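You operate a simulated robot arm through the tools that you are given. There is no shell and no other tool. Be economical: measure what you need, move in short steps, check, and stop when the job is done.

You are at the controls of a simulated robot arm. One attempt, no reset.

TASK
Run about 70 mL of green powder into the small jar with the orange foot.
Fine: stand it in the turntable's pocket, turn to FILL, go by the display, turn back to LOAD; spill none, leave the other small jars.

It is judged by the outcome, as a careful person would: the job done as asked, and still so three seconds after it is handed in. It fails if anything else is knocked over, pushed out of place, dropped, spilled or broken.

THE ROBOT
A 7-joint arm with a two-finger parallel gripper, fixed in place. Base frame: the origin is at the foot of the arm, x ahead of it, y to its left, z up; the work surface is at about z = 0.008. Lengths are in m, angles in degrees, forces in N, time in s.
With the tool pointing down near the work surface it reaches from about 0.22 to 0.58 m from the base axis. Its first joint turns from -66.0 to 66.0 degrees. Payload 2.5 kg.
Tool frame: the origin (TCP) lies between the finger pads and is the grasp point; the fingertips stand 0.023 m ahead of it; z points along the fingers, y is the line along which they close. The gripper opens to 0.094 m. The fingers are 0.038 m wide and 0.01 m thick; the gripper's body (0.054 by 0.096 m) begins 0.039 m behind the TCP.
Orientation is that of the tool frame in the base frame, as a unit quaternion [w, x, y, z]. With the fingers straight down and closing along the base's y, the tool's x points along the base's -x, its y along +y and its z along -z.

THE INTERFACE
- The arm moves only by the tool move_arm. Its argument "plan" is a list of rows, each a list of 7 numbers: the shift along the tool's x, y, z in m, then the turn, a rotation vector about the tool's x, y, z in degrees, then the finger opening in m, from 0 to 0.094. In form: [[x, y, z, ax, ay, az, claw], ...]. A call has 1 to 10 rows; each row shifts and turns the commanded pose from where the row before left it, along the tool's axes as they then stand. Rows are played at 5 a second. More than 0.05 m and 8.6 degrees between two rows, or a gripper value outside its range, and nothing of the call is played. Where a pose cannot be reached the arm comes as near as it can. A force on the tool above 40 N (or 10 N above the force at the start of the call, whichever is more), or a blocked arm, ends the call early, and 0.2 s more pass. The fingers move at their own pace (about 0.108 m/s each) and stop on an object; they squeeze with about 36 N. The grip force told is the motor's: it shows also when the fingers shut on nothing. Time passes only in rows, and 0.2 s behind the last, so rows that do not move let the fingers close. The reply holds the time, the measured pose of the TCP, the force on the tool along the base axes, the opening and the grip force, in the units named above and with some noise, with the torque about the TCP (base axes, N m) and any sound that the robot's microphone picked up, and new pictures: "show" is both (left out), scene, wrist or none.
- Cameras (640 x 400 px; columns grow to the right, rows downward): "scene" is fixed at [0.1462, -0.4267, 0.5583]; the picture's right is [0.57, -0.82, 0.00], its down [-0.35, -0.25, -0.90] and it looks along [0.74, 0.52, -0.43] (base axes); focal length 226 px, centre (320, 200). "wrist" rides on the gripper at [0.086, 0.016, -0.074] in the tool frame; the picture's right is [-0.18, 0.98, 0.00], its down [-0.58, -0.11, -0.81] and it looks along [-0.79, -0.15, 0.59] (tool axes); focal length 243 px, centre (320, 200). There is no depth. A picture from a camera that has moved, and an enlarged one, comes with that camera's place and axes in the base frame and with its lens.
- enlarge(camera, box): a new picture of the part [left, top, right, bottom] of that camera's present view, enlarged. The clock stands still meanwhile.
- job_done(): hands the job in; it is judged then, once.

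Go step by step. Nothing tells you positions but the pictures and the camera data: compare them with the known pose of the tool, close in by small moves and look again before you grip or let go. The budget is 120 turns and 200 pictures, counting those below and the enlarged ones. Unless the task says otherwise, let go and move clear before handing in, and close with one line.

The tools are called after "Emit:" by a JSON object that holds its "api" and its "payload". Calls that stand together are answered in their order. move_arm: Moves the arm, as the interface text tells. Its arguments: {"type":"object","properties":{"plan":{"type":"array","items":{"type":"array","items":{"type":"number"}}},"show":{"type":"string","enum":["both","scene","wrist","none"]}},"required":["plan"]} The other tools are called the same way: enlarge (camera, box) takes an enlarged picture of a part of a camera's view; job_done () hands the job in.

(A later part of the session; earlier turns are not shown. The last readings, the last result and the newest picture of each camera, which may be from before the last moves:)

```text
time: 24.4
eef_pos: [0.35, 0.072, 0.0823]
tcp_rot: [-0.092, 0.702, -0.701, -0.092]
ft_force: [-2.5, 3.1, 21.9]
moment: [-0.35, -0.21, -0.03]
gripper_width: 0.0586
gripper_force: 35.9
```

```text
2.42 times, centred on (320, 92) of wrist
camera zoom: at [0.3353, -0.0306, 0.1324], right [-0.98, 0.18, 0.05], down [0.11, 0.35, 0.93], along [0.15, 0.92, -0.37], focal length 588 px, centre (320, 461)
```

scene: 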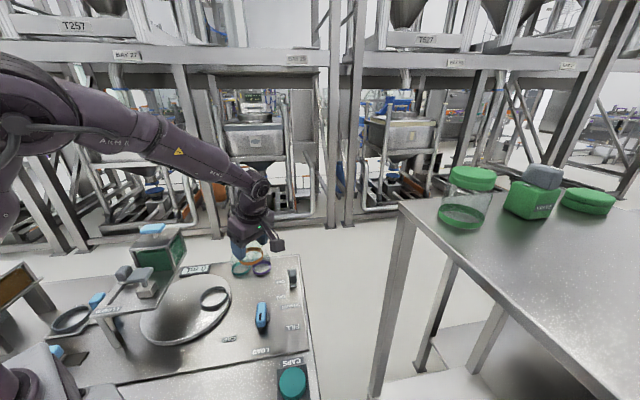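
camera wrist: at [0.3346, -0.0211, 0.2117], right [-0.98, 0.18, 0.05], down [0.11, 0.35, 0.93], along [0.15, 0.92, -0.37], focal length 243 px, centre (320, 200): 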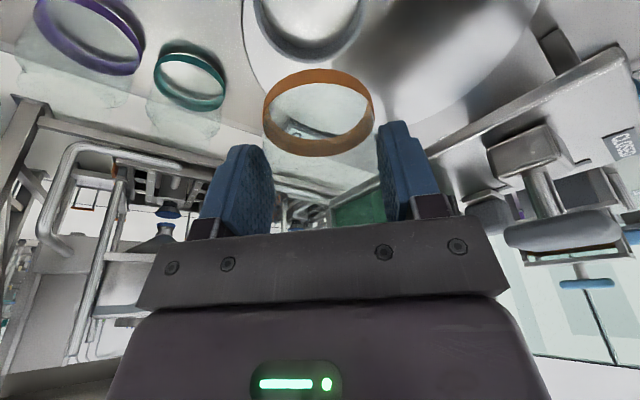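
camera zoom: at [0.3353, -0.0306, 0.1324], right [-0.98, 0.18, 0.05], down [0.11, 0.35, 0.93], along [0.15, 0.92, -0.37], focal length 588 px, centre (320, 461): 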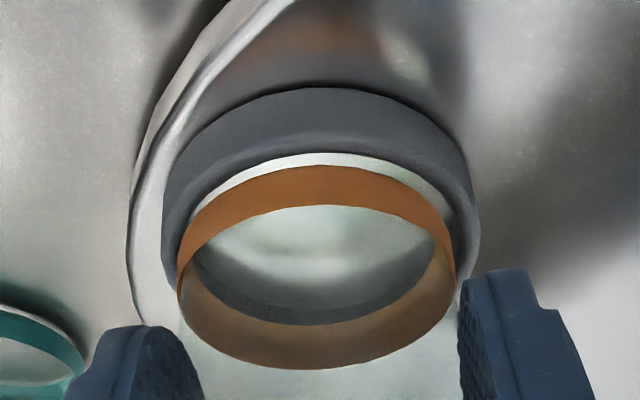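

It's touching the near/+x side of the rim. I'll ease up 3 mm, shift −x 1.2 mm and +y 1.5 mm, and retry.

Emit:
{"api": "move_arm", "payload": {"plan": [[-0.0008, 0, -0.003, 0, 0, 0, 0.04], [-0.0015, 0.0013, 0.0004, 0, 0, 0, 0.04], [0.0005, 0, 0.0018, 0, 0, 0, 0.04], [0, 0, 0, 0, 0, 0, 0.04]], "show": "none"}}

Emit:
{"api": "enlarge", "payload": {"camera": "wrist", "box": [220, 10, 420, 175]}}

Emit:
{"api": "enlarge", "payload": {"camera": "scene", "box": [180, 255, 260, 315]}}

```text
time: 25.4
eef_pos: [0.3496, 0.0725, 0.0828]
tcp_rot: [-0.092, 0.701, -0.701, -0.092]
ft_force: [0.6, -0.4, -1.2]
moment: [-0.01, 0.03, -0.03]
gripper_width: 0.0581
gripper_force: 35.5
```

```text
2.42 times, centred on (320, 92) of wrist
camera zoom: at [0.3336, -0.0297, 0.1336], right [-0.98, 0.18, 0.05], down [0.11, 0.35, 0.93], along [0.15, 0.92, -0.37], focal length 588 px, centre (320, 461)
```

zoom: 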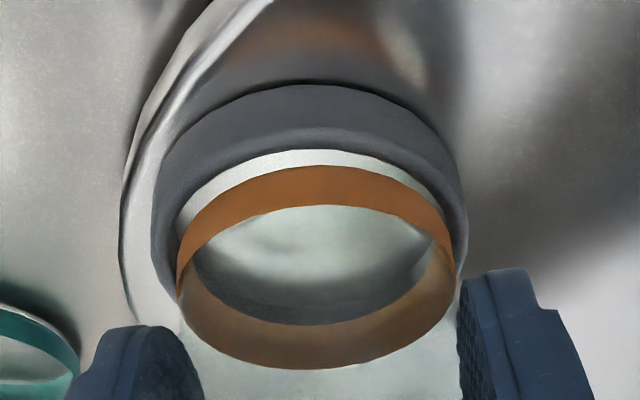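

```text
6.67 times, centred on (220, 285) of scene
camera zoom: at [0.1462, -0.4267, 0.5583], right [0.57, -0.82, 0.0], down [-0.35, -0.25, -0.9], along [0.74, 0.52, -0.43], focal length 1504 px, centre (987, -367)
```

zoom: 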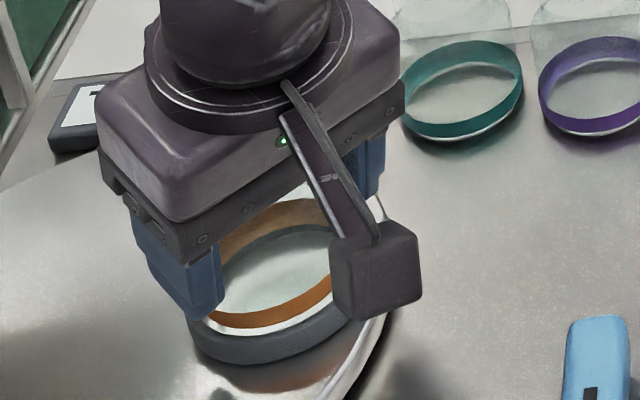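

Combining the two contact torques, the pocket centre should suit a TCP of about (0.350, 0.0768). I'll lift a bit, shift +y 4 mm and retry gently.

Emit:
{"api": "move_arm", "payload": {"plan": [[-0.0013, 0, -0.0048, 0, 0, 0, 0.04], [-0.0042, -0.0004, 0.0011, 0, 0, 0, 0.04], [0, 0, 0, 0, 0, 0, 0.04], [0.0008, 0, 0.003, 0, 0, 0, 0.04], [0.0008, 0, 0.003, 0, 0, 0, 0.04], [0, 0, 0, 0, 0, 0, 0.04]], "show": "none"}}

Emit:
{"api": "enlarge", "payload": {"camera": "wrist", "box": [220, 10, 420, 175]}}

Emit:
{"api": "enlarge", "payload": {"camera": "scene", "box": [180, 255, 260, 315]}}

```text
time: 26.8
eef_pos: [0.3486, 0.0775, 0.0807]
tcp_rot: [-0.092, 0.701, -0.701, -0.092]
ft_force: [-0.1, -0.3, -1.9]
moment: [0.01, -0.02, -0.01]
gripper_width: 0.058
gripper_force: 36.2
```

```text
2.42 times, centred on (320, 92) of wrist
camera zoom: at [0.334, -0.0257, 0.1312], right [-0.98, 0.18, 0.05], down [0.11, 0.35, 0.93], along [0.15, 0.92, -0.37], focal length 588 px, centre (320, 461)
```

zoom: 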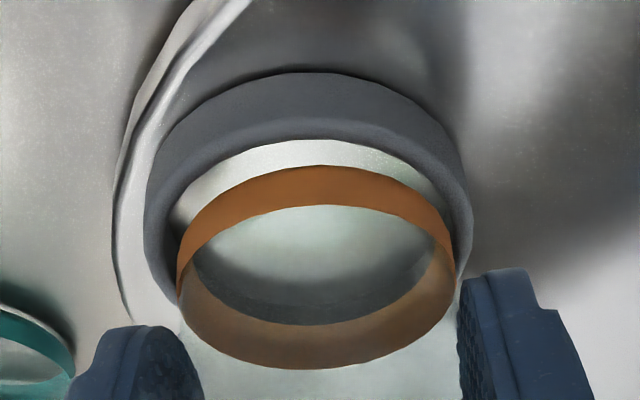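

```text
6.67 times, centred on (220, 285) of scene
camera zoom: at [0.1462, -0.4267, 0.5583], right [0.57, -0.82, 0.0], down [-0.35, -0.25, -0.9], along [0.74, 0.52, -0.43], focal length 1504 px, centre (987, -367)
```

zoom: 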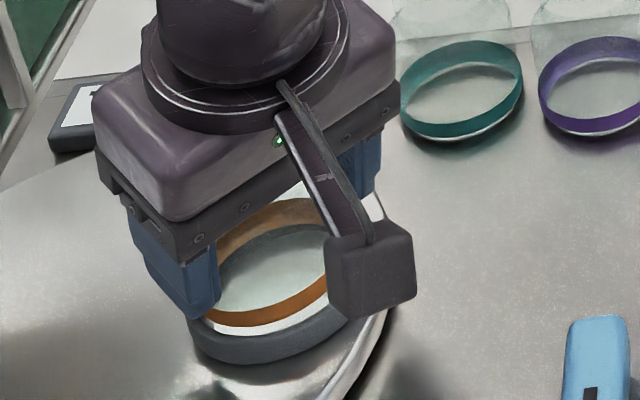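

No contact now. Continuing down in small steps.

Emit:
{"api": "move_arm", "payload": {"plan": [[0.0005, 0, 0.002, 0, 0, 0, 0.04], [0.0005, 0, 0.002, 0, 0, 0, 0.04], [0, 0, 0, 0, 0, 0, 0.04]], "show": "none"}}

Emit:
{"api": "enlarge", "payload": {"camera": "wrist", "box": [220, 10, 420, 175]}}

```text
time: 27.6
eef_pos: [0.3503, 0.0773, 0.0774]
tcp_rot: [-0.092, 0.702, -0.7, -0.093]
ft_force: [0.5, -0.6, -1.6]
moment: [-0.01, -0.04, -0.02]
gripper_width: 0.0579
gripper_force: 35.9
```

```text
2.42 times, centred on (320, 92) of wrist
camera zoom: at [0.334, -0.0255, 0.1279], right [-0.98, 0.18, 0.05], down [0.11, 0.35, 0.93], along [0.15, 0.92, -0.37], focal length 588 px, centre (320, 461)
```

zoom: 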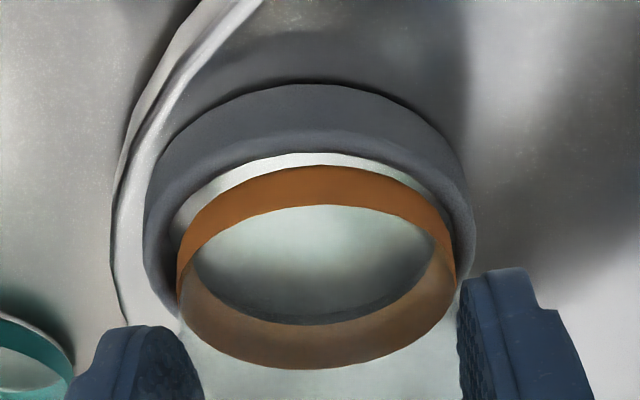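

Still free; shifting +x 1 mm and lowering 3 mm more.

Emit:
{"api": "move_arm", "payload": {"plan": [[0.0005, -0.001, 0.002, 0, 0, 0, 0.04], [0.0004, 0, 0.0015, 0, 0, 0, 0.04], [0, 0, 0, 0, 0, 0, 0.04]], "show": "none"}}

Emit:
{"api": "enlarge", "payload": {"camera": "wrist", "box": [220, 10, 420, 175]}}

Emit:
{"api": "enlarge", "payload": {"camera": "scene", "box": [180, 255, 260, 315]}}

```text
time: 28.4
eef_pos: [0.3508, 0.076, 0.0739]
tcp_rot: [-0.092, 0.702, -0.701, -0.092]
ft_force: [0.8, -1.4, -0.8]
moment: [-0.04, -0.02, 0.02]
gripper_width: 0.0581
gripper_force: 36.0
```

```text
2.42 times, centred on (320, 92) of wrist
camera zoom: at [0.3356, -0.0259, 0.1247], right [-0.98, 0.18, 0.05], down [0.11, 0.35, 0.93], along [0.15, 0.92, -0.37], focal length 588 px, centre (320, 461)
```

zoom: 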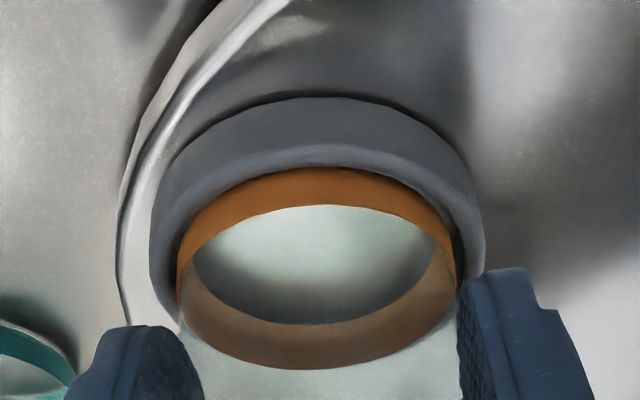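

```text
6.67 times, centred on (220, 285) of scene
camera zoom: at [0.1462, -0.4267, 0.5583], right [0.57, -0.82, 0.0], down [-0.35, -0.25, -0.9], along [0.74, 0.52, -0.43], focal length 1504 px, centre (987, -367)
```

zoom: 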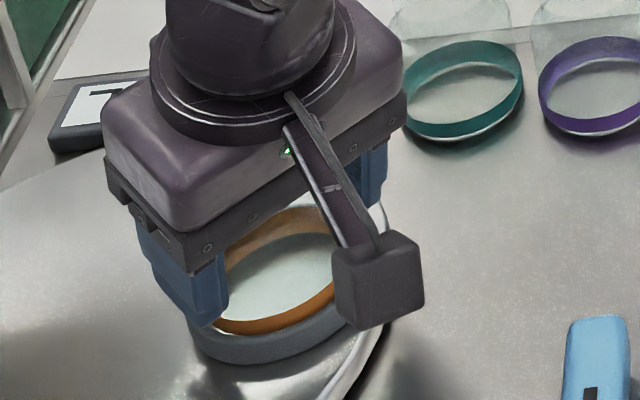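

The foot is entering the ring. Moving −x 0.5 mm and lowering until it seats.

Emit:
{"api": "move_arm", "payload": {"plan": [[0.0005, 0.0006, 0.002, 0, 0, 0, 0.04], [0.0004, 0, 0.0015, 0, 0, 0, 0.04], [0.0004, 0, 0.0015, 0, 0, 0, 0.04], [0, 0, 0, 0, 0, 0, 0.04]], "show": "none"}}

Emit:
{"api": "enlarge", "payload": {"camera": "wrist", "box": [220, 10, 420, 175]}}

Emit:
{"api": "enlarge", "payload": {"camera": "scene", "box": [180, 255, 260, 315]}}

```text
time: 29.4
eef_pos: [0.3507, 0.0782, 0.0706]
tcp_rot: [-0.093, 0.702, -0.7, -0.092]
ft_force: [-4.5, 2.5, 18.3]
moment: [0.67, 0.25, 0.09]
gripper_width: 0.0581
gripper_force: 36.2
```

```text
2.42 times, centred on (320, 92) of wrist
camera zoom: at [0.3352, -0.0252, 0.1209], right [-0.98, 0.18, 0.05], down [0.11, 0.35, 0.93], along [0.15, 0.92, -0.36], focal length 588 px, centre (320, 461)
```

zoom: 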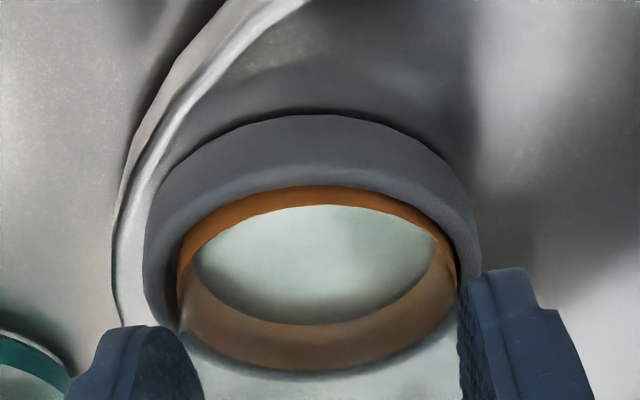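

```text
6.67 times, centred on (220, 285) of scene
camera zoom: at [0.1462, -0.4267, 0.5583], right [0.57, -0.82, 0.0], down [-0.35, -0.25, -0.9], along [0.74, 0.52, -0.43], focal length 1504 px, centre (987, -367)
```

zoom: 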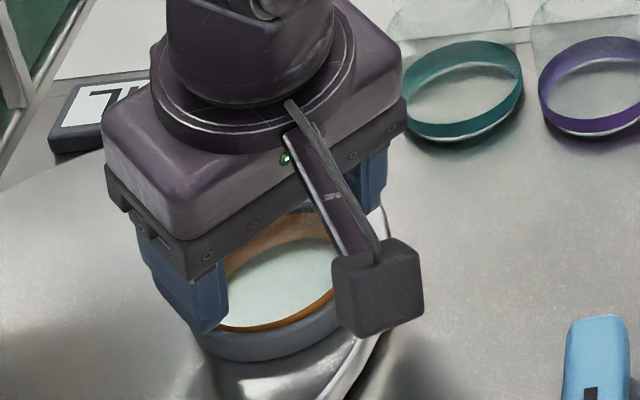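

Foot is inside the ring and the jar touches at its far edge (slight tilt). I'll ease 1 mm and open a little to let it settle.

Emit:
{"api": "move_arm", "payload": {"plan": [[-0.0003, 0, -0.0012, 0, 0, 0, 0.04], [0, 0, 0, 0, 0, 0, 0.062], [0, 0, 0, 0, 0, 0, 0.068], [0, 0, 0, 0, 0, 0, 0.072]], "show": "none"}}

Emit:
{"api": "enlarge", "payload": {"camera": "wrist", "box": [200, 10, 440, 210]}}

Emit:
{"api": "enlarge", "payload": {"camera": "scene", "box": [180, 255, 260, 315]}}

```text
time: 30.4
eef_pos: [0.3502, 0.0762, 0.0726]
tcp_rot: [0.093, -0.701, 0.701, 0.092]
ft_force: [0.7, -0.6, -0.7]
moment: [-0.04, -0.01, 0.01]
gripper_width: 0.072
gripper_force: 0.1
```

```text
2.00 times, centred on (320, 110) of wrist
camera zoom: at [0.3342, -0.0267, 0.1214], right [-0.98, 0.18, 0.05], down [0.11, 0.35, 0.93], along [0.15, 0.92, -0.37], focal length 485 px, centre (320, 380)
```

zoom: 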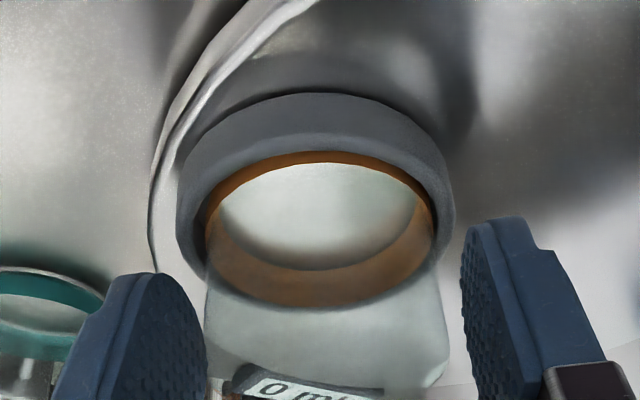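

```text
6.67 times, centred on (220, 285) of scene
camera zoom: at [0.1462, -0.4267, 0.5583], right [0.57, -0.82, 0.0], down [-0.35, -0.25, -0.9], along [0.74, 0.52, -0.43], focal length 1504 px, centre (987, -367)
```

zoom: 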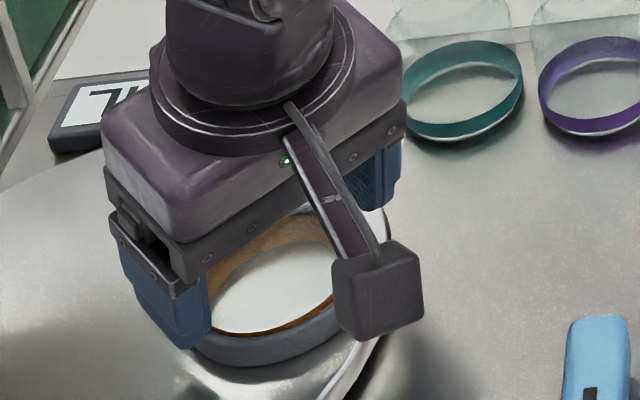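

The jar is seated in the ring, upright. Opening a bit more and rising straight up.

Emit:
{"api": "move_arm", "payload": {"plan": [[0, 0, 0, 0, 0, 0, 0.08], [-0.0052, 0, -0.0193, 0, 0, 0, 0.08], [-0.0104, 0, -0.0386, 0, 0, 0, 0.08], [-0.0104, 0, -0.0386, 0, 0, 0, 0.08], [-0.0104, 0, -0.0386, 0, 0, 0, 0.08], [-0.0104, 0, -0.0386, 0, 0, 0, 0.08], [0, 0, 0, 0, 0, 0, 0.08]], "show": "wrist"}}

Emit:
{"api": "enlarge", "payload": {"camera": "scene", "box": [90, 210, 310, 370]}}

Emit:
{"api": "enlarge", "payload": {"camera": "scene", "box": [170, 250, 260, 320]}}

```text
time: 32.0
eef_pos: [0.3478, 0.077, 0.2465]
tcp_rot: [0.091, -0.701, 0.701, 0.093]
ft_force: [-0.3, -0.2, 0.1]
moment: [0.02, 0.02, 0.01]
gripper_width: 0.08
gripper_force: 0.0
camera wrist: at [0.3321, -0.0256, 0.297], right [-0.98, 0.18, 0.05], down [0.11, 0.35, 0.93], along [0.15, 0.92, -0.37], focal length 243 px, centre (320, 200)
```

wrist: 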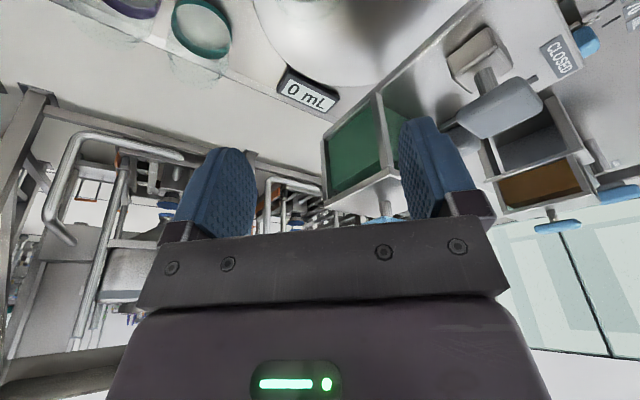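

```text
2.50 times, centred on (200, 290) of scene
camera zoom: at [0.1462, -0.4267, 0.5583], right [0.57, -0.82, 0.0], down [-0.35, -0.25, -0.9], along [0.74, 0.52, -0.43], focal length 564 px, centre (620, -25)
```

zoom: 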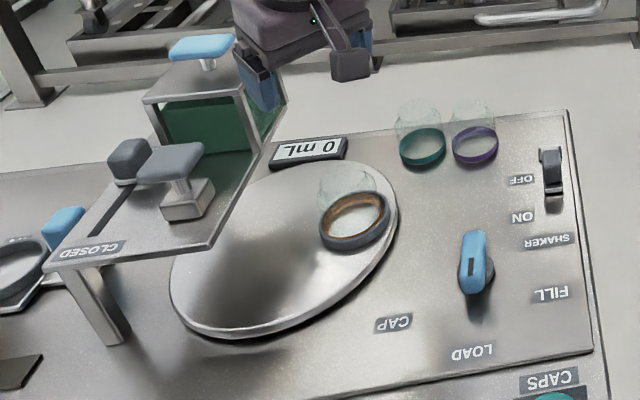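

```text
5.71 times, centred on (215, 285) of scene
camera zoom: at [0.1462, -0.4267, 0.5583], right [0.57, -0.82, 0.0], down [-0.35, -0.25, -0.9], along [0.74, 0.52, -0.43], focal length 1290 px, centre (920, -286)
```

zoom: 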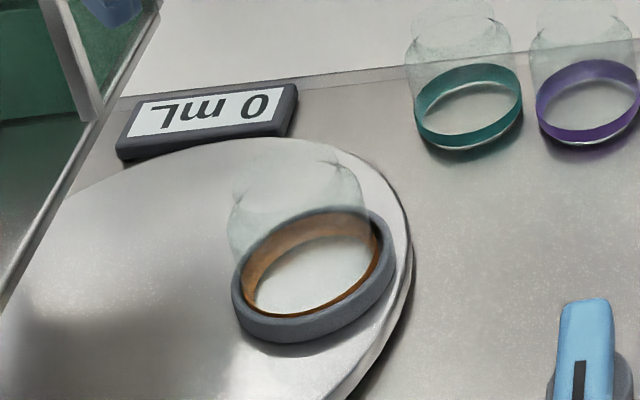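

The jar sits well in the pocket. The paddle box near (0.23, 0.115) looks like a capper for CAP, and the knob in the slot is the powder gate, currently OPEN, so I'll shut it before turning the jar to FILL. First rise and reorient.

Emit:
{"api": "move_arm", "payload": {"plan": [[0, 0, -0.03, 0, 7.5, 0, 0.08], [0, 0, -0.03, 0, 7.5, 0, 0.08], [0, 0, -0.04, 0, 0, 0, 0.08], [0, 0, -0.04, 0, 0, 0, 0.08], [0, 0, 0, 0, 0, 8.4, 0.08], [0, 0, 0, 0, 0, 8.4, 0.08], [0, 0, 0, 0, 0, 8.4, 0.08], [0, 0, 0, 0, 0, 8.4, 0.08], [0, 0, 0, 0, 0, 8.4, 0.08], [0, 0, 0, 0, 0, 8.4, 0.08]], "show": "none"}}

Emit:
{"api": "move_arm", "payload": {"plan": [[0, 0, 0, 0, 0, 8.4, 0.08], [0, 0, 0, 0, 0, 8.4, 0.08], [0, 0, 0, 0, 0, 8.4, 0.08], [0, 0, 0, 0, 0, 8.4, 0.08], [0, 0, 0, 0, 0, 8.4, 0.08], [0, 0, 0, 0, 0, 8.4, 0.08], [0, 0, 0, 0, 0, 8.4, 0.08], [0, 0, 0, 0, 0, 8.4, 0.08], [0, 0, 0, 0, 0, 8.4, 0.08], [0, 0, 0, 0, 0, 0, 0.08]], "show": "wrist"}}

```text
time: 34.2
eef_pos: [0.3503, 0.0647, 0.3887]
tcp_rot: [0.0, -0.338, 0.941, 0.0]
ft_force: [0.9, 0.2, 0.6]
moment: [0.01, -0.01, -0.01]
gripper_width: 0.08
gripper_force: 0.0
```

```text
time: 36.4
eef_pos: [0.35, 0.0646, 0.389]
tcp_rot: [0.0, 0.309, 0.951, -0.001]
ft_force: [0.2, 0.3, 0.9]
moment: [0.01, 0.01, -0.02]
gripper_width: 0.0802
gripper_force: 0.1
camera wrist: at [0.2906, 0.1298, 0.4643], right [0.73, 0.69, 0.0], down [0.41, -0.43, 0.81], along [0.55, -0.59, -0.59], focal length 243 px, centre (320, 200)
```

wrist: 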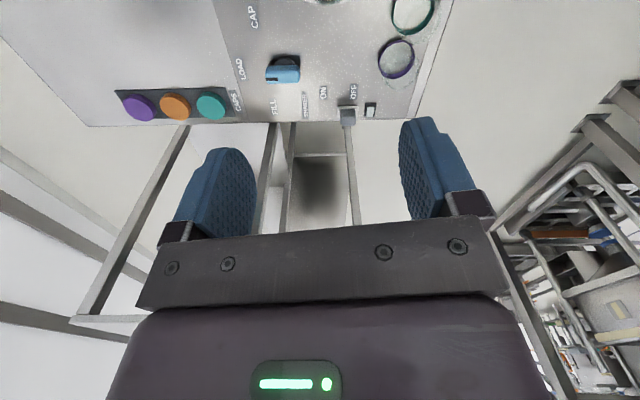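

Finishing the yaw to −45° and moving above the gate knob.

Emit:
{"api": "move_arm", "payload": {"plan": [[0, 0, 0, 0, 0, 4.5, 0.08], [0, 0, 0, 0, 0, 4.5, 0.08], [0.0405, 0.0025, 0.014, 0, 0, 0, 0.08], [0.0405, 0.0025, 0.014, 0, 0, 0, 0.08], [0.0405, 0.0025, 0.014, 0, 0, 0, 0.08], [0.0405, 0.0025, 0.014, 0, 0, 0, 0.08], [0.0405, 0.0025, 0.014, 0, 0, 0, 0.08], [0, 0, 0, 0, 0, 0, 0.08]], "show": "both"}}

Emit:
{"api": "enlarge", "payload": {"camera": "wrist", "box": [160, 0, 480, 200]}}

```text
time: 38.2
eef_pos: [0.2121, 0.2197, 0.3188]
tcp_rot: [0.0, 0.383, 0.924, 0.0]
ft_force: [-0.2, 0.6, 0.3]
moment: [0.01, 0.01, 0.0]
gripper_width: 0.0801
gripper_force: 0.0
camera wrist: at [0.1636, 0.2915, 0.3943], right [0.82, 0.57, 0.0], down [0.33, -0.49, 0.81], along [0.46, -0.67, -0.59], focal length 243 px, centre (320, 200)
```

scene: 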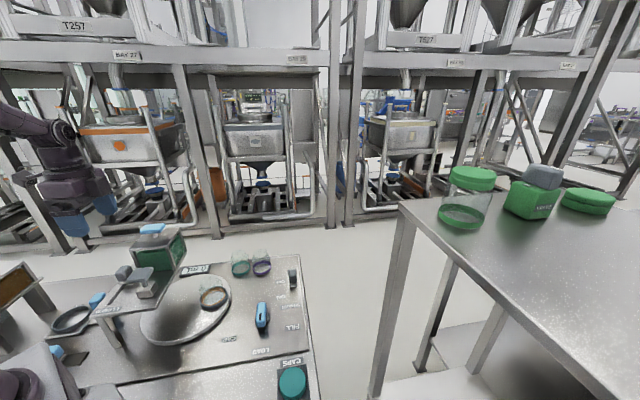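
wrist: 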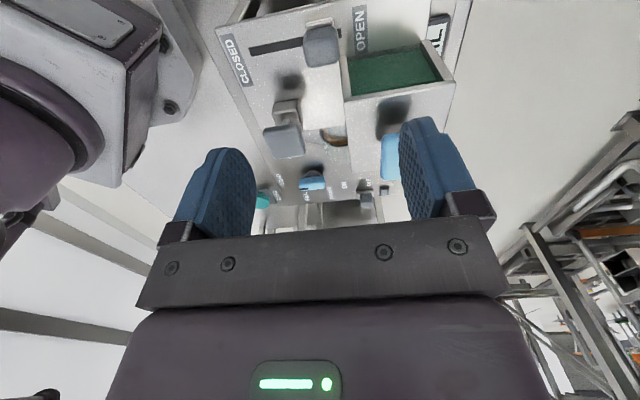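

```text
2.00 times, centred on (320, 100) of wrist
camera zoom: at [0.1636, 0.2915, 0.3943], right [0.82, 0.57, 0.0], down [0.33, -0.49, 0.81], along [0.46, -0.67, -0.59], focal length 485 px, centre (320, 400)
```

zoom: 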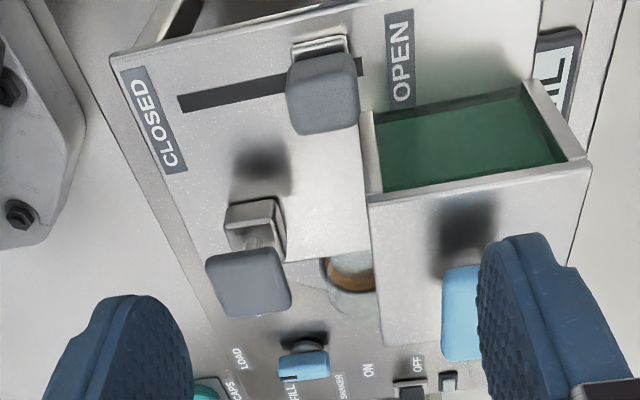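

The knob is at (0.219, 0.215), slot runs at 45° toward (0.169, 0.163). Descending around it with the fingers straddling it along the slot.

Emit:
{"api": "move_arm", "payload": {"plan": [[0.0016, 0.0016, 0.037, 0, 0, 0, 0.08], [0, 0, 0.037, 0, 0, 0, 0.08], [0, 0, 0.03, 0, 0, 0, 0.08], [0, 0, 0, 0, 0, 0, 0.08]], "show": "wrist"}}

Emit:
{"api": "enlarge", "payload": {"camera": "scene", "box": [60, 180, 220, 300]}}

```text
time: 39.2
eef_pos: [0.2136, 0.2192, 0.2143]
tcp_rot: [0.0, 0.383, 0.924, 0.0]
ft_force: [0.0, -0.5, -0.4]
moment: [0.02, -0.02, -0.01]
gripper_width: 0.0801
gripper_force: 0.0
camera wrist: at [0.1652, 0.2925, 0.2899], right [0.82, 0.57, 0.0], down [0.33, -0.49, 0.81], along [0.46, -0.67, -0.59], focal length 243 px, centre (320, 200)
```

wrist: 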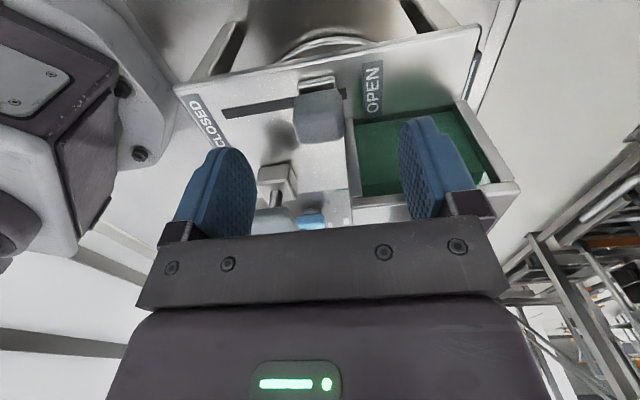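

```text
3.33 times, centred on (140, 240) of scene
camera zoom: at [0.1462, -0.4267, 0.5583], right [0.57, -0.82, 0.0], down [-0.35, -0.25, -0.9], along [0.74, 0.52, -0.43], focal length 752 px, centre (920, 67)
```

zoom: 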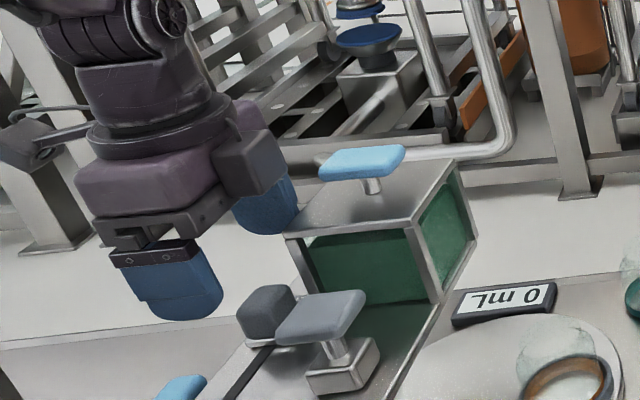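

Adding 4 mm sideways for clearance from the hopper, then descending to knob height.

Emit:
{"api": "move_arm", "payload": {"plan": [[0.004, 0, 0.015, 0, 0, 0, 0.08], [0, 0, 0.016, 0, 0, 0, 0.08], [0, 0, 0.015, 0, 0, 0, 0.08], [0, 0, 0, 0, 0, 0, 0.08]], "show": "wrist"}}

Emit:
{"api": "enlarge", "payload": {"camera": "scene", "box": [60, 180, 220, 300]}}

```text
time: 40.2
eef_pos: [0.2119, 0.2219, 0.1704]
tcp_rot: [0.001, 0.382, 0.924, 0.0]
ft_force: [-0.5, -0.2, 0.1]
moment: [0.0, 0.0, 0.0]
gripper_width: 0.0799
gripper_force: 0.0
camera wrist: at [0.1639, 0.2945, 0.2452], right [0.82, 0.57, 0.0], down [0.33, -0.49, 0.81], along [0.46, -0.67, -0.59], focal length 243 px, centre (320, 200)
```

wrist: 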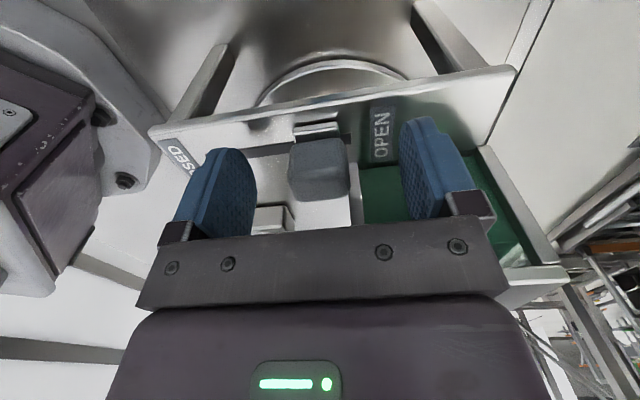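

```text
3.33 times, centred on (140, 240) of scene
camera zoom: at [0.1462, -0.4267, 0.5583], right [0.57, -0.82, 0.0], down [-0.35, -0.25, -0.9], along [0.74, 0.52, -0.43], focal length 752 px, centre (920, 67)
```

zoom: 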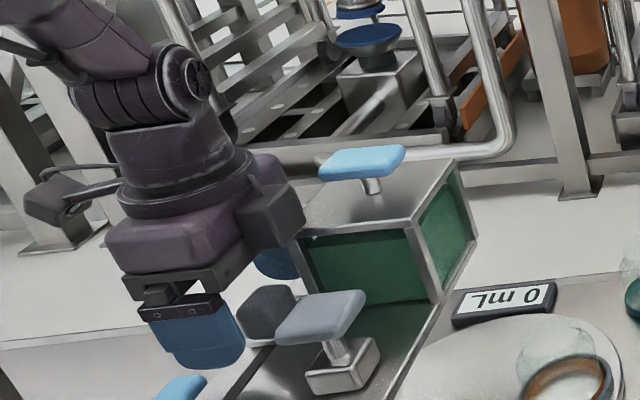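

Knob is between the fingers. Closing on it.

Emit:
{"api": "move_arm", "payload": {"plan": [[0, 0, 0, 0, 0, 0, 0.06], [0, 0, 0, 0, 0, 0, 0.04], [0, 0, 0, 0, 0, 0, 0.022], [0, 0, 0, 0, 0, 0, 0.022]], "show": "wrist"}}

```text
time: 41.2
eef_pos: [0.2112, 0.221, 0.1697]
tcp_rot: [-0.001, 0.384, 0.923, -0.003]
ft_force: [-12.1, -12.0, 6.7]
moment: [-0.42, -0.05, -0.12]
gripper_width: 0.0313
gripper_force: 44.9
camera wrist: at [0.1631, 0.2938, 0.2449], right [0.82, 0.57, -0.01], down [0.34, -0.48, 0.81], along [0.45, -0.67, -0.59], focal length 243 px, centre (320, 200)
```

wrist: 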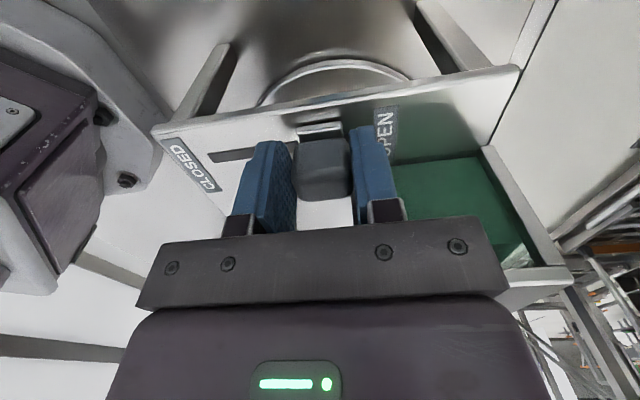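

Gripped. Sliding toward CLOSED.

Emit:
{"api": "move_arm", "payload": {"plan": [[0, -0.009, 0, 0, 0, 0, 0.022], [0, -0.009, 0, 0, 0, 0, 0.022], [0, -0.009, 0, 0, 0, 0, 0.022], [0, -0.009, 0, 0, 0, 0, 0.022], [0, -0.009, 0, 0, 0, 0, 0.022], [0, 0, 0, 0, 0, 0, 0.022]], "show": "wrist"}}

```text
time: 42.6
eef_pos: [0.1804, 0.1897, 0.1702]
tcp_rot: [0.001, 0.384, 0.923, -0.001]
ft_force: [18.8, -18.5, 6.4]
moment: [-0.22, -0.06, 0.22]
gripper_width: 0.0317
gripper_force: 45.1
camera wrist: at [0.1321, 0.2629, 0.245], right [0.83, 0.56, 0.0], down [0.33, -0.49, 0.81], along [0.46, -0.67, -0.59], focal length 243 px, centre (320, 200)
```

wrist: 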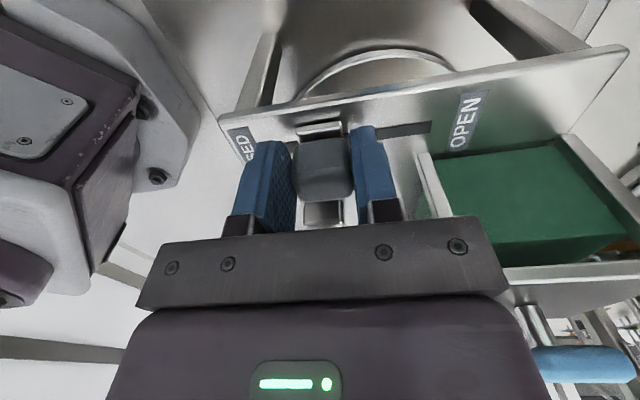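

The knob moved 44 mm; some side load from the slot. Relieving 2 mm sideways and continuing to the CLOSED stop.

Emit:
{"api": "move_arm", "payload": {"plan": [[-0.002, -0.004, 0, 0, 0, 0, 0.022], [-0.001, -0.005, 0, 0, 0, 0, 0.022], [0, -0.005, 0, 0, 0, 0, 0.022], [0, 0, 0, 0, 0, 0, 0.022]], "show": "wrist"}}

```text
time: 43.6
eef_pos: [0.1753, 0.1849, 0.1683]
tcp_rot: [0.002, 0.382, 0.924, 0.009]
ft_force: [5.6, 6.9, -9.5]
moment: [-0.65, 0.18, -0.07]
gripper_width: 0.0316
gripper_force: 45.5
stopped in row 4: the force on the tool passed its limit at 42 N (the readings are from after the stop); the commanded pose is now the measured one
camera wrist: at [0.1255, 0.2559, 0.2454], right [0.82, 0.57, 0.02], down [0.33, -0.5, 0.8], along [0.46, -0.65, -0.6], focal length 243 px, centre (320, 200)
```

wrist: 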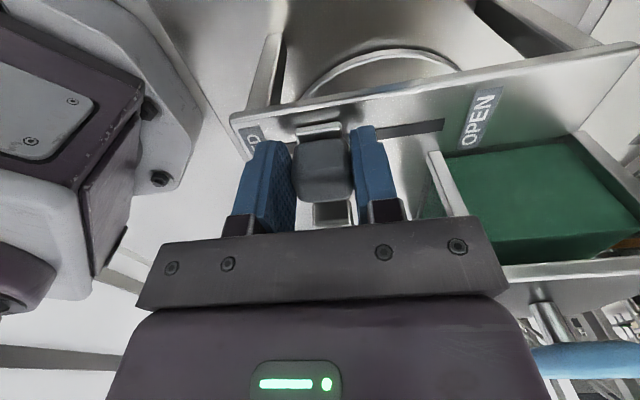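

The knob hit its stop: gate closed. Releasing and rising.

Emit:
{"api": "move_arm", "payload": {"plan": [[0, 0, 0, 0, 0, 0, 0.045], [0, 0, 0, 0, 0, 0, 0.06], [0, 0, -0.04, 0, 0, 0, 0.06], [0, 0, -0.04, 0, 0, 0, 0.06], [0, 0, -0.04, 0, 0, 0, 0.06], [0, 0, -0.04, 0, 0, 0, 0.06], [0, 0, 0, 0, 0, 0, 0.06]], "show": "wrist"}}

Emit:
{"api": "enlarge", "payload": {"camera": "scene", "box": [90, 210, 310, 370]}}

```text
time: 45.2
eef_pos: [0.1732, 0.182, 0.3336]
tcp_rot: [0.002, 0.381, 0.924, 0.008]
ft_force: [0.0, -0.4, 0.2]
moment: [-0.03, 0.03, 0.04]
gripper_width: 0.0603
gripper_force: 0.0
camera wrist: at [0.1234, 0.2538, 0.4097], right [0.82, 0.57, 0.02], down [0.33, -0.5, 0.8], along [0.46, -0.66, -0.6], focal length 243 px, centre (320, 200)
```

wrist: 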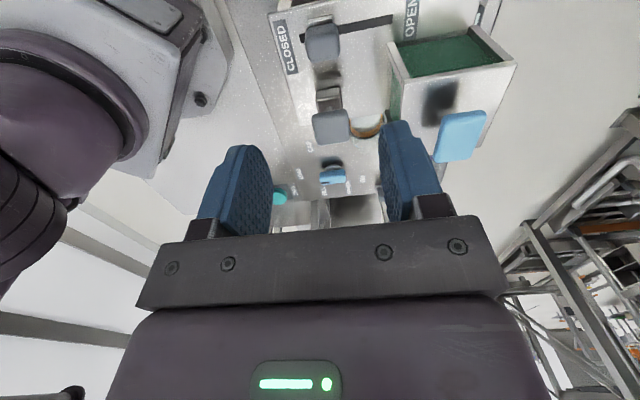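

```text
2.50 times, centred on (200, 290) of scene
camera zoom: at [0.1462, -0.4267, 0.5583], right [0.57, -0.82, 0.0], down [-0.35, -0.25, -0.9], along [0.74, 0.52, -0.43], focal length 564 px, centre (620, -25)
```

zoom: 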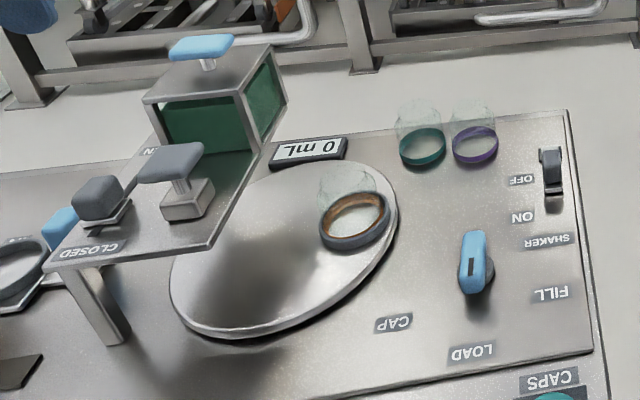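

Gate is CLOSED. Next, the dial at about (0.389, −0.073): handle points to LOAD (225°), FILL is about +69° counter-clockwise. Rotating the tool to yaw 45° to grip the handle.

Emit:
{"api": "move_arm", "payload": {"plan": [[0, 0, -0.01, 0.93, -0.14, 0, 0.06], [0, 0, 0, 0, 0, -8.5, 0.06], [0, 0, 0, 0, 0, -8.5, 0.06], [0, 0, 0, 0, 0, -8.5, 0.06], [0, 0, 0, 0, 0, -8.5, 0.06], [0, 0, 0, 0, 0, -8.5, 0.06], [0, 0, 0, 0, 0, -8.5, 0.06], [0, 0, 0, 0, 0, -8.5, 0.06], [0, 0, 0, 0, 0, -8.5, 0.06], [0, 0, 0, 0, 0, -8.5, 0.06]], "show": "none"}}

Emit:
{"api": "move_arm", "payload": {"plan": [[0, 0, 0, 0, 0, -8.5, 0.06], [0, 0, 0, 0, 0, -5, 0.06], [0.0035, -0.042, 0, 0, 0, 0, 0.06], [0.0035, -0.042, 0, 0, 0, 0, 0.06], [0.0035, -0.042, 0.01, 0, 0, 0, 0.06], [0.0035, -0.042, 0.014, 0, 0, 0, 0.06], [0.0035, -0.042, 0.02, 0, 0, 0, 0.06], [0.0035, -0.042, 0.02, 0, 0, 0, 0.06], [0.0035, -0.042, 0.02, 0, 0, 0, 0.06], [0.0035, -0.039, 0.02, 0, 0, 0, 0.06]], "show": "wrist"}}

```text
time: 47.4
eef_pos: [0.1746, 0.181, 0.3409]
tcp_rot: [-0.001, -0.274, 0.962, 0.0]
ft_force: [-0.3, -0.6, 0.4]
moment: [-0.01, 0.01, -0.02]
gripper_width: 0.06
gripper_force: 0.1
```

```text
time: 49.6
eef_pos: [0.388, -0.0742, 0.239]
tcp_rot: [0.0, -0.385, 0.923, 0.0]
ft_force: [0.7, 0.4, 0.0]
moment: [0.01, 0.0, -0.02]
gripper_width: 0.0603
gripper_force: 0.0
camera wrist: at [0.3173, -0.1252, 0.3138], right [-0.57, 0.82, 0.0], down [0.49, 0.34, 0.81], along [0.66, 0.46, -0.59], focal length 243 px, centre (320, 200)
```

wrist: 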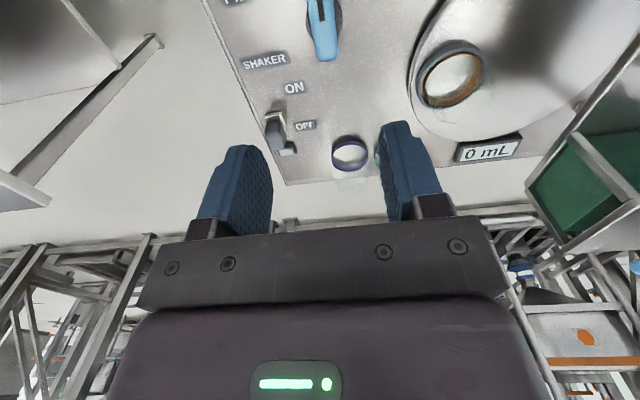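

Handle axis is about 43–45°, as expected. Descending above it for a closer look.

Emit:
{"api": "move_arm", "payload": {"plan": [[0, 0, 0.045, 0, 0, 0, 0.06], [0, 0, 0.045, 0, 0, 0, 0.06], [0, 0, 0.04, 0, 0, 0, 0.06], [0, 0, 0, 0, 0, 0, 0.06]], "show": "wrist"}}

Emit:
{"api": "enlarge", "payload": {"camera": "scene", "box": [210, 270, 320, 350]}}

```text
time: 50.6
eef_pos: [0.389, -0.0724, 0.1072]
tcp_rot: [0.0, -0.384, 0.923, 0.0]
ft_force: [-0.5, 0.7, -0.6]
moment: [0.01, -0.02, 0.01]
gripper_width: 0.0599
gripper_force: 0.0
camera wrist: at [0.3176, -0.1229, 0.1818], right [-0.57, 0.82, 0.0], down [0.49, 0.34, 0.81], along [0.66, 0.46, -0.59], focal length 243 px, centre (320, 200)
```

wrist: 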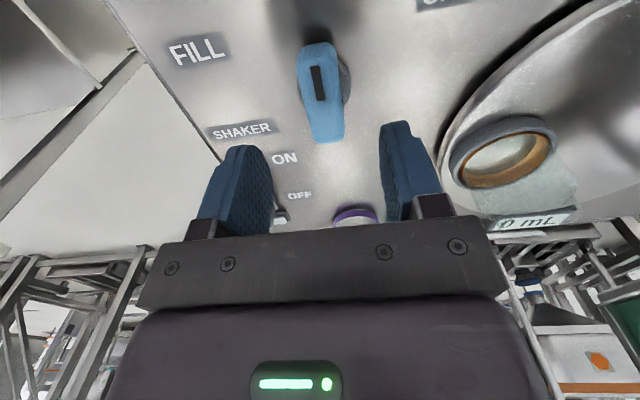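

```text
5.00 times, centred on (265, 310) of scene
camera zoom: at [0.1462, -0.4267, 0.5583], right [0.57, -0.82, 0.0], down [-0.35, -0.25, -0.9], along [0.74, 0.52, -0.43], focal length 1128 px, centre (595, -350)
```

zoom: 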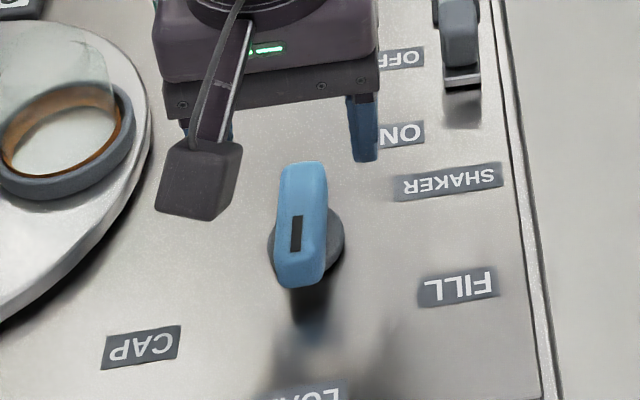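

The handle is centred between the fingers. Descending to grip height and closing.

Emit:
{"api": "move_arm", "payload": {"plan": [[0.002, 0, 0.025, 0, 0, 0, 0.06], [0.002, 0, 0.025, 0, 0, 0, 0.06], [0, 0, 0, 0, 0, 0, 0.06]], "show": "wrist"}}

Emit:
{"api": "enlarge", "payload": {"camera": "scene", "box": [210, 270, 320, 350]}}

```text
time: 51.4
eef_pos: [0.3884, -0.0758, 0.0539]
tcp_rot: [0.0, -0.385, 0.923, 0.0]
ft_force: [-1.2, -0.9, -0.1]
moment: [-0.01, -0.03, -0.01]
gripper_width: 0.0602
gripper_force: 0.1
camera wrist: at [0.3172, -0.1253, 0.13], right [-0.57, 0.82, 0.0], down [0.49, 0.34, 0.81], along [0.66, 0.46, -0.59], focal length 243 px, centre (320, 200)
```

wrist: 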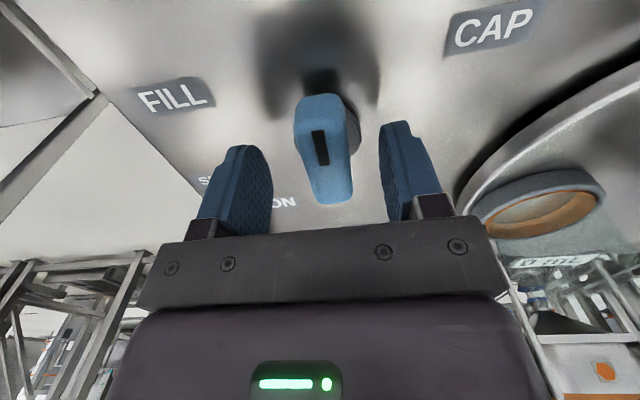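

```text
5.00 times, centred on (265, 310) of scene
camera zoom: at [0.1462, -0.4267, 0.5583], right [0.57, -0.82, 0.0], down [-0.35, -0.25, -0.9], along [0.74, 0.52, -0.43], focal length 1128 px, centre (595, -350)
```

zoom: 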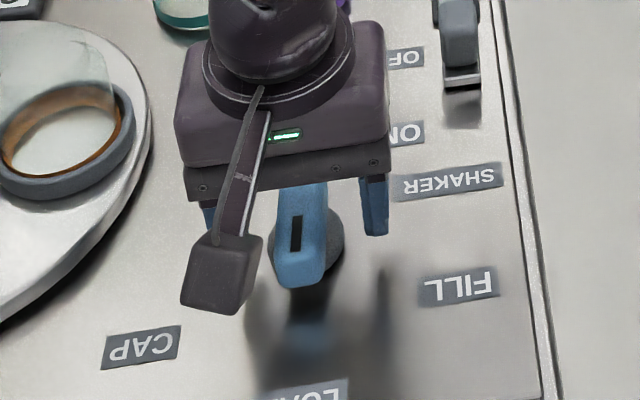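

Lowering 7 mm more and closing on the handle.

Emit:
{"api": "move_arm", "payload": {"plan": [[-0.0015, 0, 0.008, 0, 0, 0, 0.06], [0, 0, 0, 0, 0, 0, 0.035], [0, 0, 0, 0, 0, 0, 0.015], [0, 0, 0, 0, 0, 0, 0.01], [0, 0, 0, 0, 0, 0, 0.01]], "show": "wrist"}}

```text
time: 52.6
eef_pos: [0.3865, -0.0729, 0.0472]
tcp_rot: [-0.003, -0.386, 0.923, 0.003]
ft_force: [-20.3, 18.4, 12.6]
moment: [-0.59, -0.22, 0.14]
gripper_width: 0.0236
gripper_force: 45.8
camera wrist: at [0.3161, -0.1229, 0.1226], right [-0.57, 0.82, 0.01], down [0.49, 0.33, 0.8], along [0.66, 0.46, -0.59], focal length 243 px, centre (320, 200)
```

wrist: 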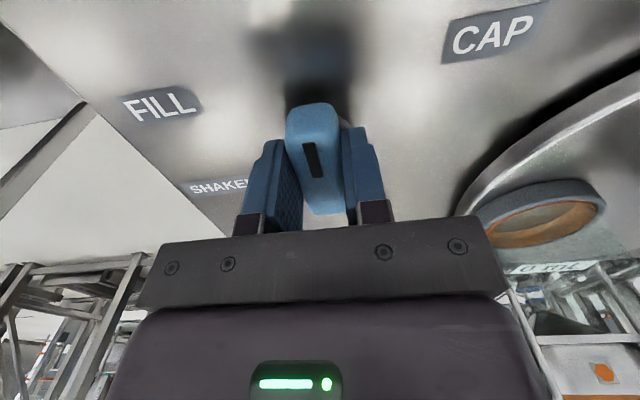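

Gripped. Relieving the side load by 1.5 mm and turning counter-clockwise (toward FILL) in steps.

Emit:
{"api": "move_arm", "payload": {"plan": [[0, 0.0015, 0, 0, 0, 0, 0.01], [0, 0, 0, 0, 0, -5, 0.01], [0, 0, 0, 0, 0, -5, 0.01], [0, 0, 0, 0, 0, -5, 0.01], [0, 0, 0, 0, 0, -5, 0.01], [0, 0, 0, 0, 0, 0, 0.01]], "show": "both"}}

```text
time: 54.0
eef_pos: [0.3889, -0.0737, 0.0464]
tcp_rot: [0.002, -0.539, 0.842, -0.001]
ft_force: [4.8, 0.1, -4.6]
moment: [0.14, 0.73, -0.02]
gripper_width: 0.024
gripper_force: 44.5
stopped in row 6: the force on the tool passed its limit at 41 N (the readings are from after the stop); the commanded pose is now the measured one
camera wrist: at [0.3381, -0.1455, 0.1222], right [-0.82, 0.58, 0.0], down [0.34, 0.48, 0.81], along [0.47, 0.66, -0.59], focal length 243 px, centre (320, 200)
```

scene: 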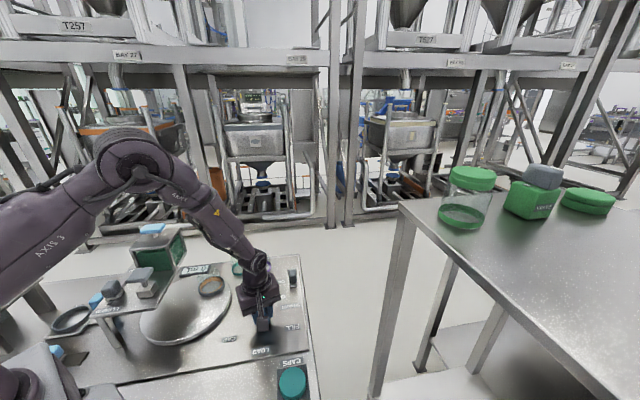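
wrist: 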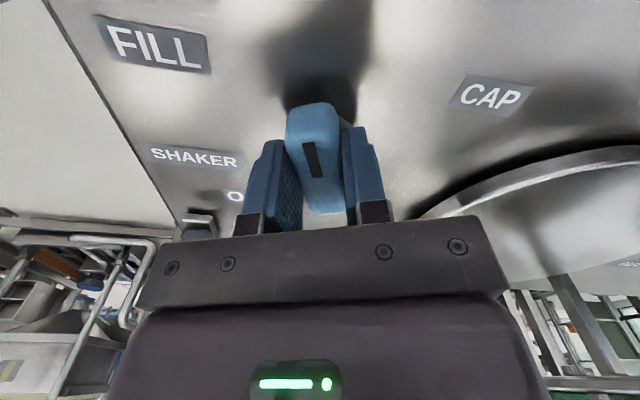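

The dial and the turntable are both turning; it's rotated 20°. Continuing.

Emit:
{"api": "move_arm", "payload": {"plan": [[0, 0, 0, 0, 0, -5, 0.01], [0, 0, 0, 0, 0, -5, 0.01], [0, 0, 0, 0, 0, -5, 0.01], [0, 0, 0, 0, 0, 0, 0.01]], "show": "wrist"}}

Emit:
{"api": "enlarge", "payload": {"camera": "scene", "box": [90, 210, 310, 370]}}

```text
time: 55.0
eef_pos: [0.3898, -0.0752, 0.0456]
tcp_rot: [0.005, -0.645, 0.764, -0.002]
ft_force: [4.2, 0.4, -2.3]
moment: [0.06, 0.96, -0.01]
gripper_width: 0.0239
gripper_force: 44.8
stopped in row 4: the force on the tool passed its limit at 41 N (the readings are from after the stop); the commanded pose is now the measured one
camera wrist: at [0.3595, -0.1568, 0.1221], right [-0.94, 0.35, -0.01], down [0.2, 0.55, 0.81], along [0.29, 0.76, -0.59], focal length 243 px, centre (320, 200)
```

wrist: 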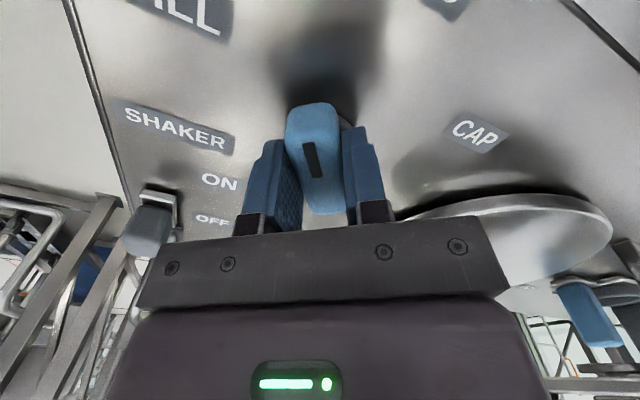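

```text
2.50 times, centred on (200, 290) of scene
camera zoom: at [0.1462, -0.4267, 0.5583], right [0.57, -0.82, 0.0], down [-0.35, -0.25, -0.9], along [0.74, 0.52, -0.43], focal length 564 px, centre (620, -25)
```

zoom: 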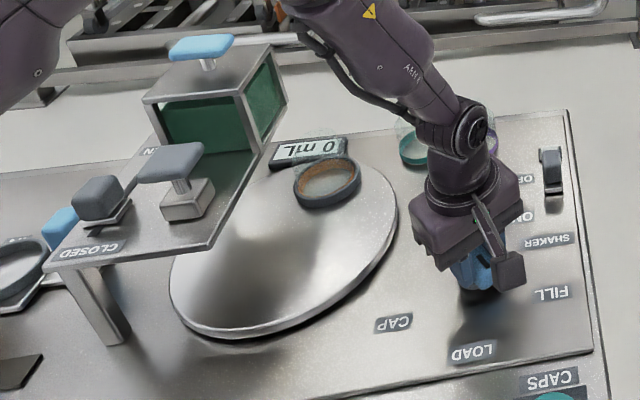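

Continuing the turn toward FILL.

Emit:
{"api": "move_arm", "payload": {"plan": [[0, 0, 0, 0, 0, -5, 0.01], [0, 0, 0, 0, 0, -5, 0.01], [0, 0, 0, 0, 0, -5, 0.01], [0, 0, 0, 0, 0, 0, 0.01]], "show": "wrist"}}

Emit:
{"api": "enlarge", "payload": {"camera": "scene", "box": [90, 210, 310, 370]}}

```text
time: 56.0
eef_pos: [0.3922, -0.0747, 0.047]
tcp_rot: [-0.006, 0.74, -0.673, 0.005]
ft_force: [22.7, -0.8, -21.5]
moment: [0.76, 0.79, -0.11]
gripper_width: 0.0243
gripper_force: 45.2
camera wrist: at [0.3833, -0.162, 0.1224], right [-1.0, 0.09, -0.01], down [0.04, 0.59, 0.81], along [0.08, 0.8, -0.59], focal length 243 px, centre (320, 200)
```

wrist: 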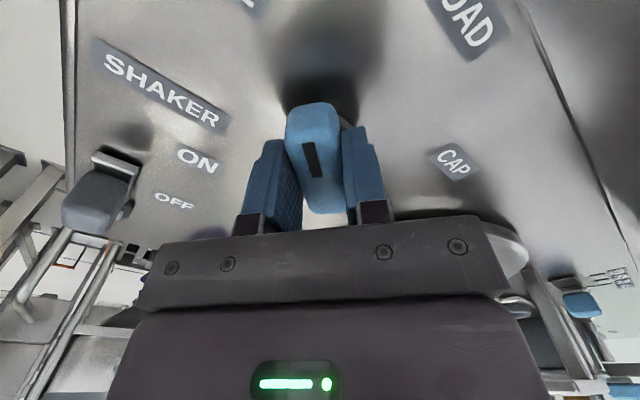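

```text
2.50 times, centred on (200, 290) of scene
camera zoom: at [0.1463, -0.4267, 0.5582], right [0.57, -0.82, 0.0], down [-0.35, -0.25, -0.9], along [0.74, 0.52, -0.43], focal length 564 px, centre (620, -25)
```

zoom: 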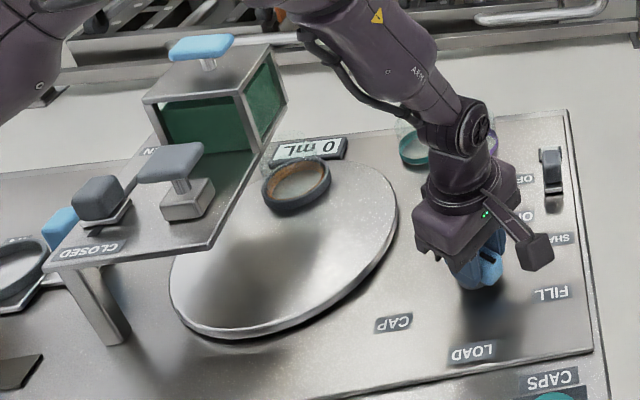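

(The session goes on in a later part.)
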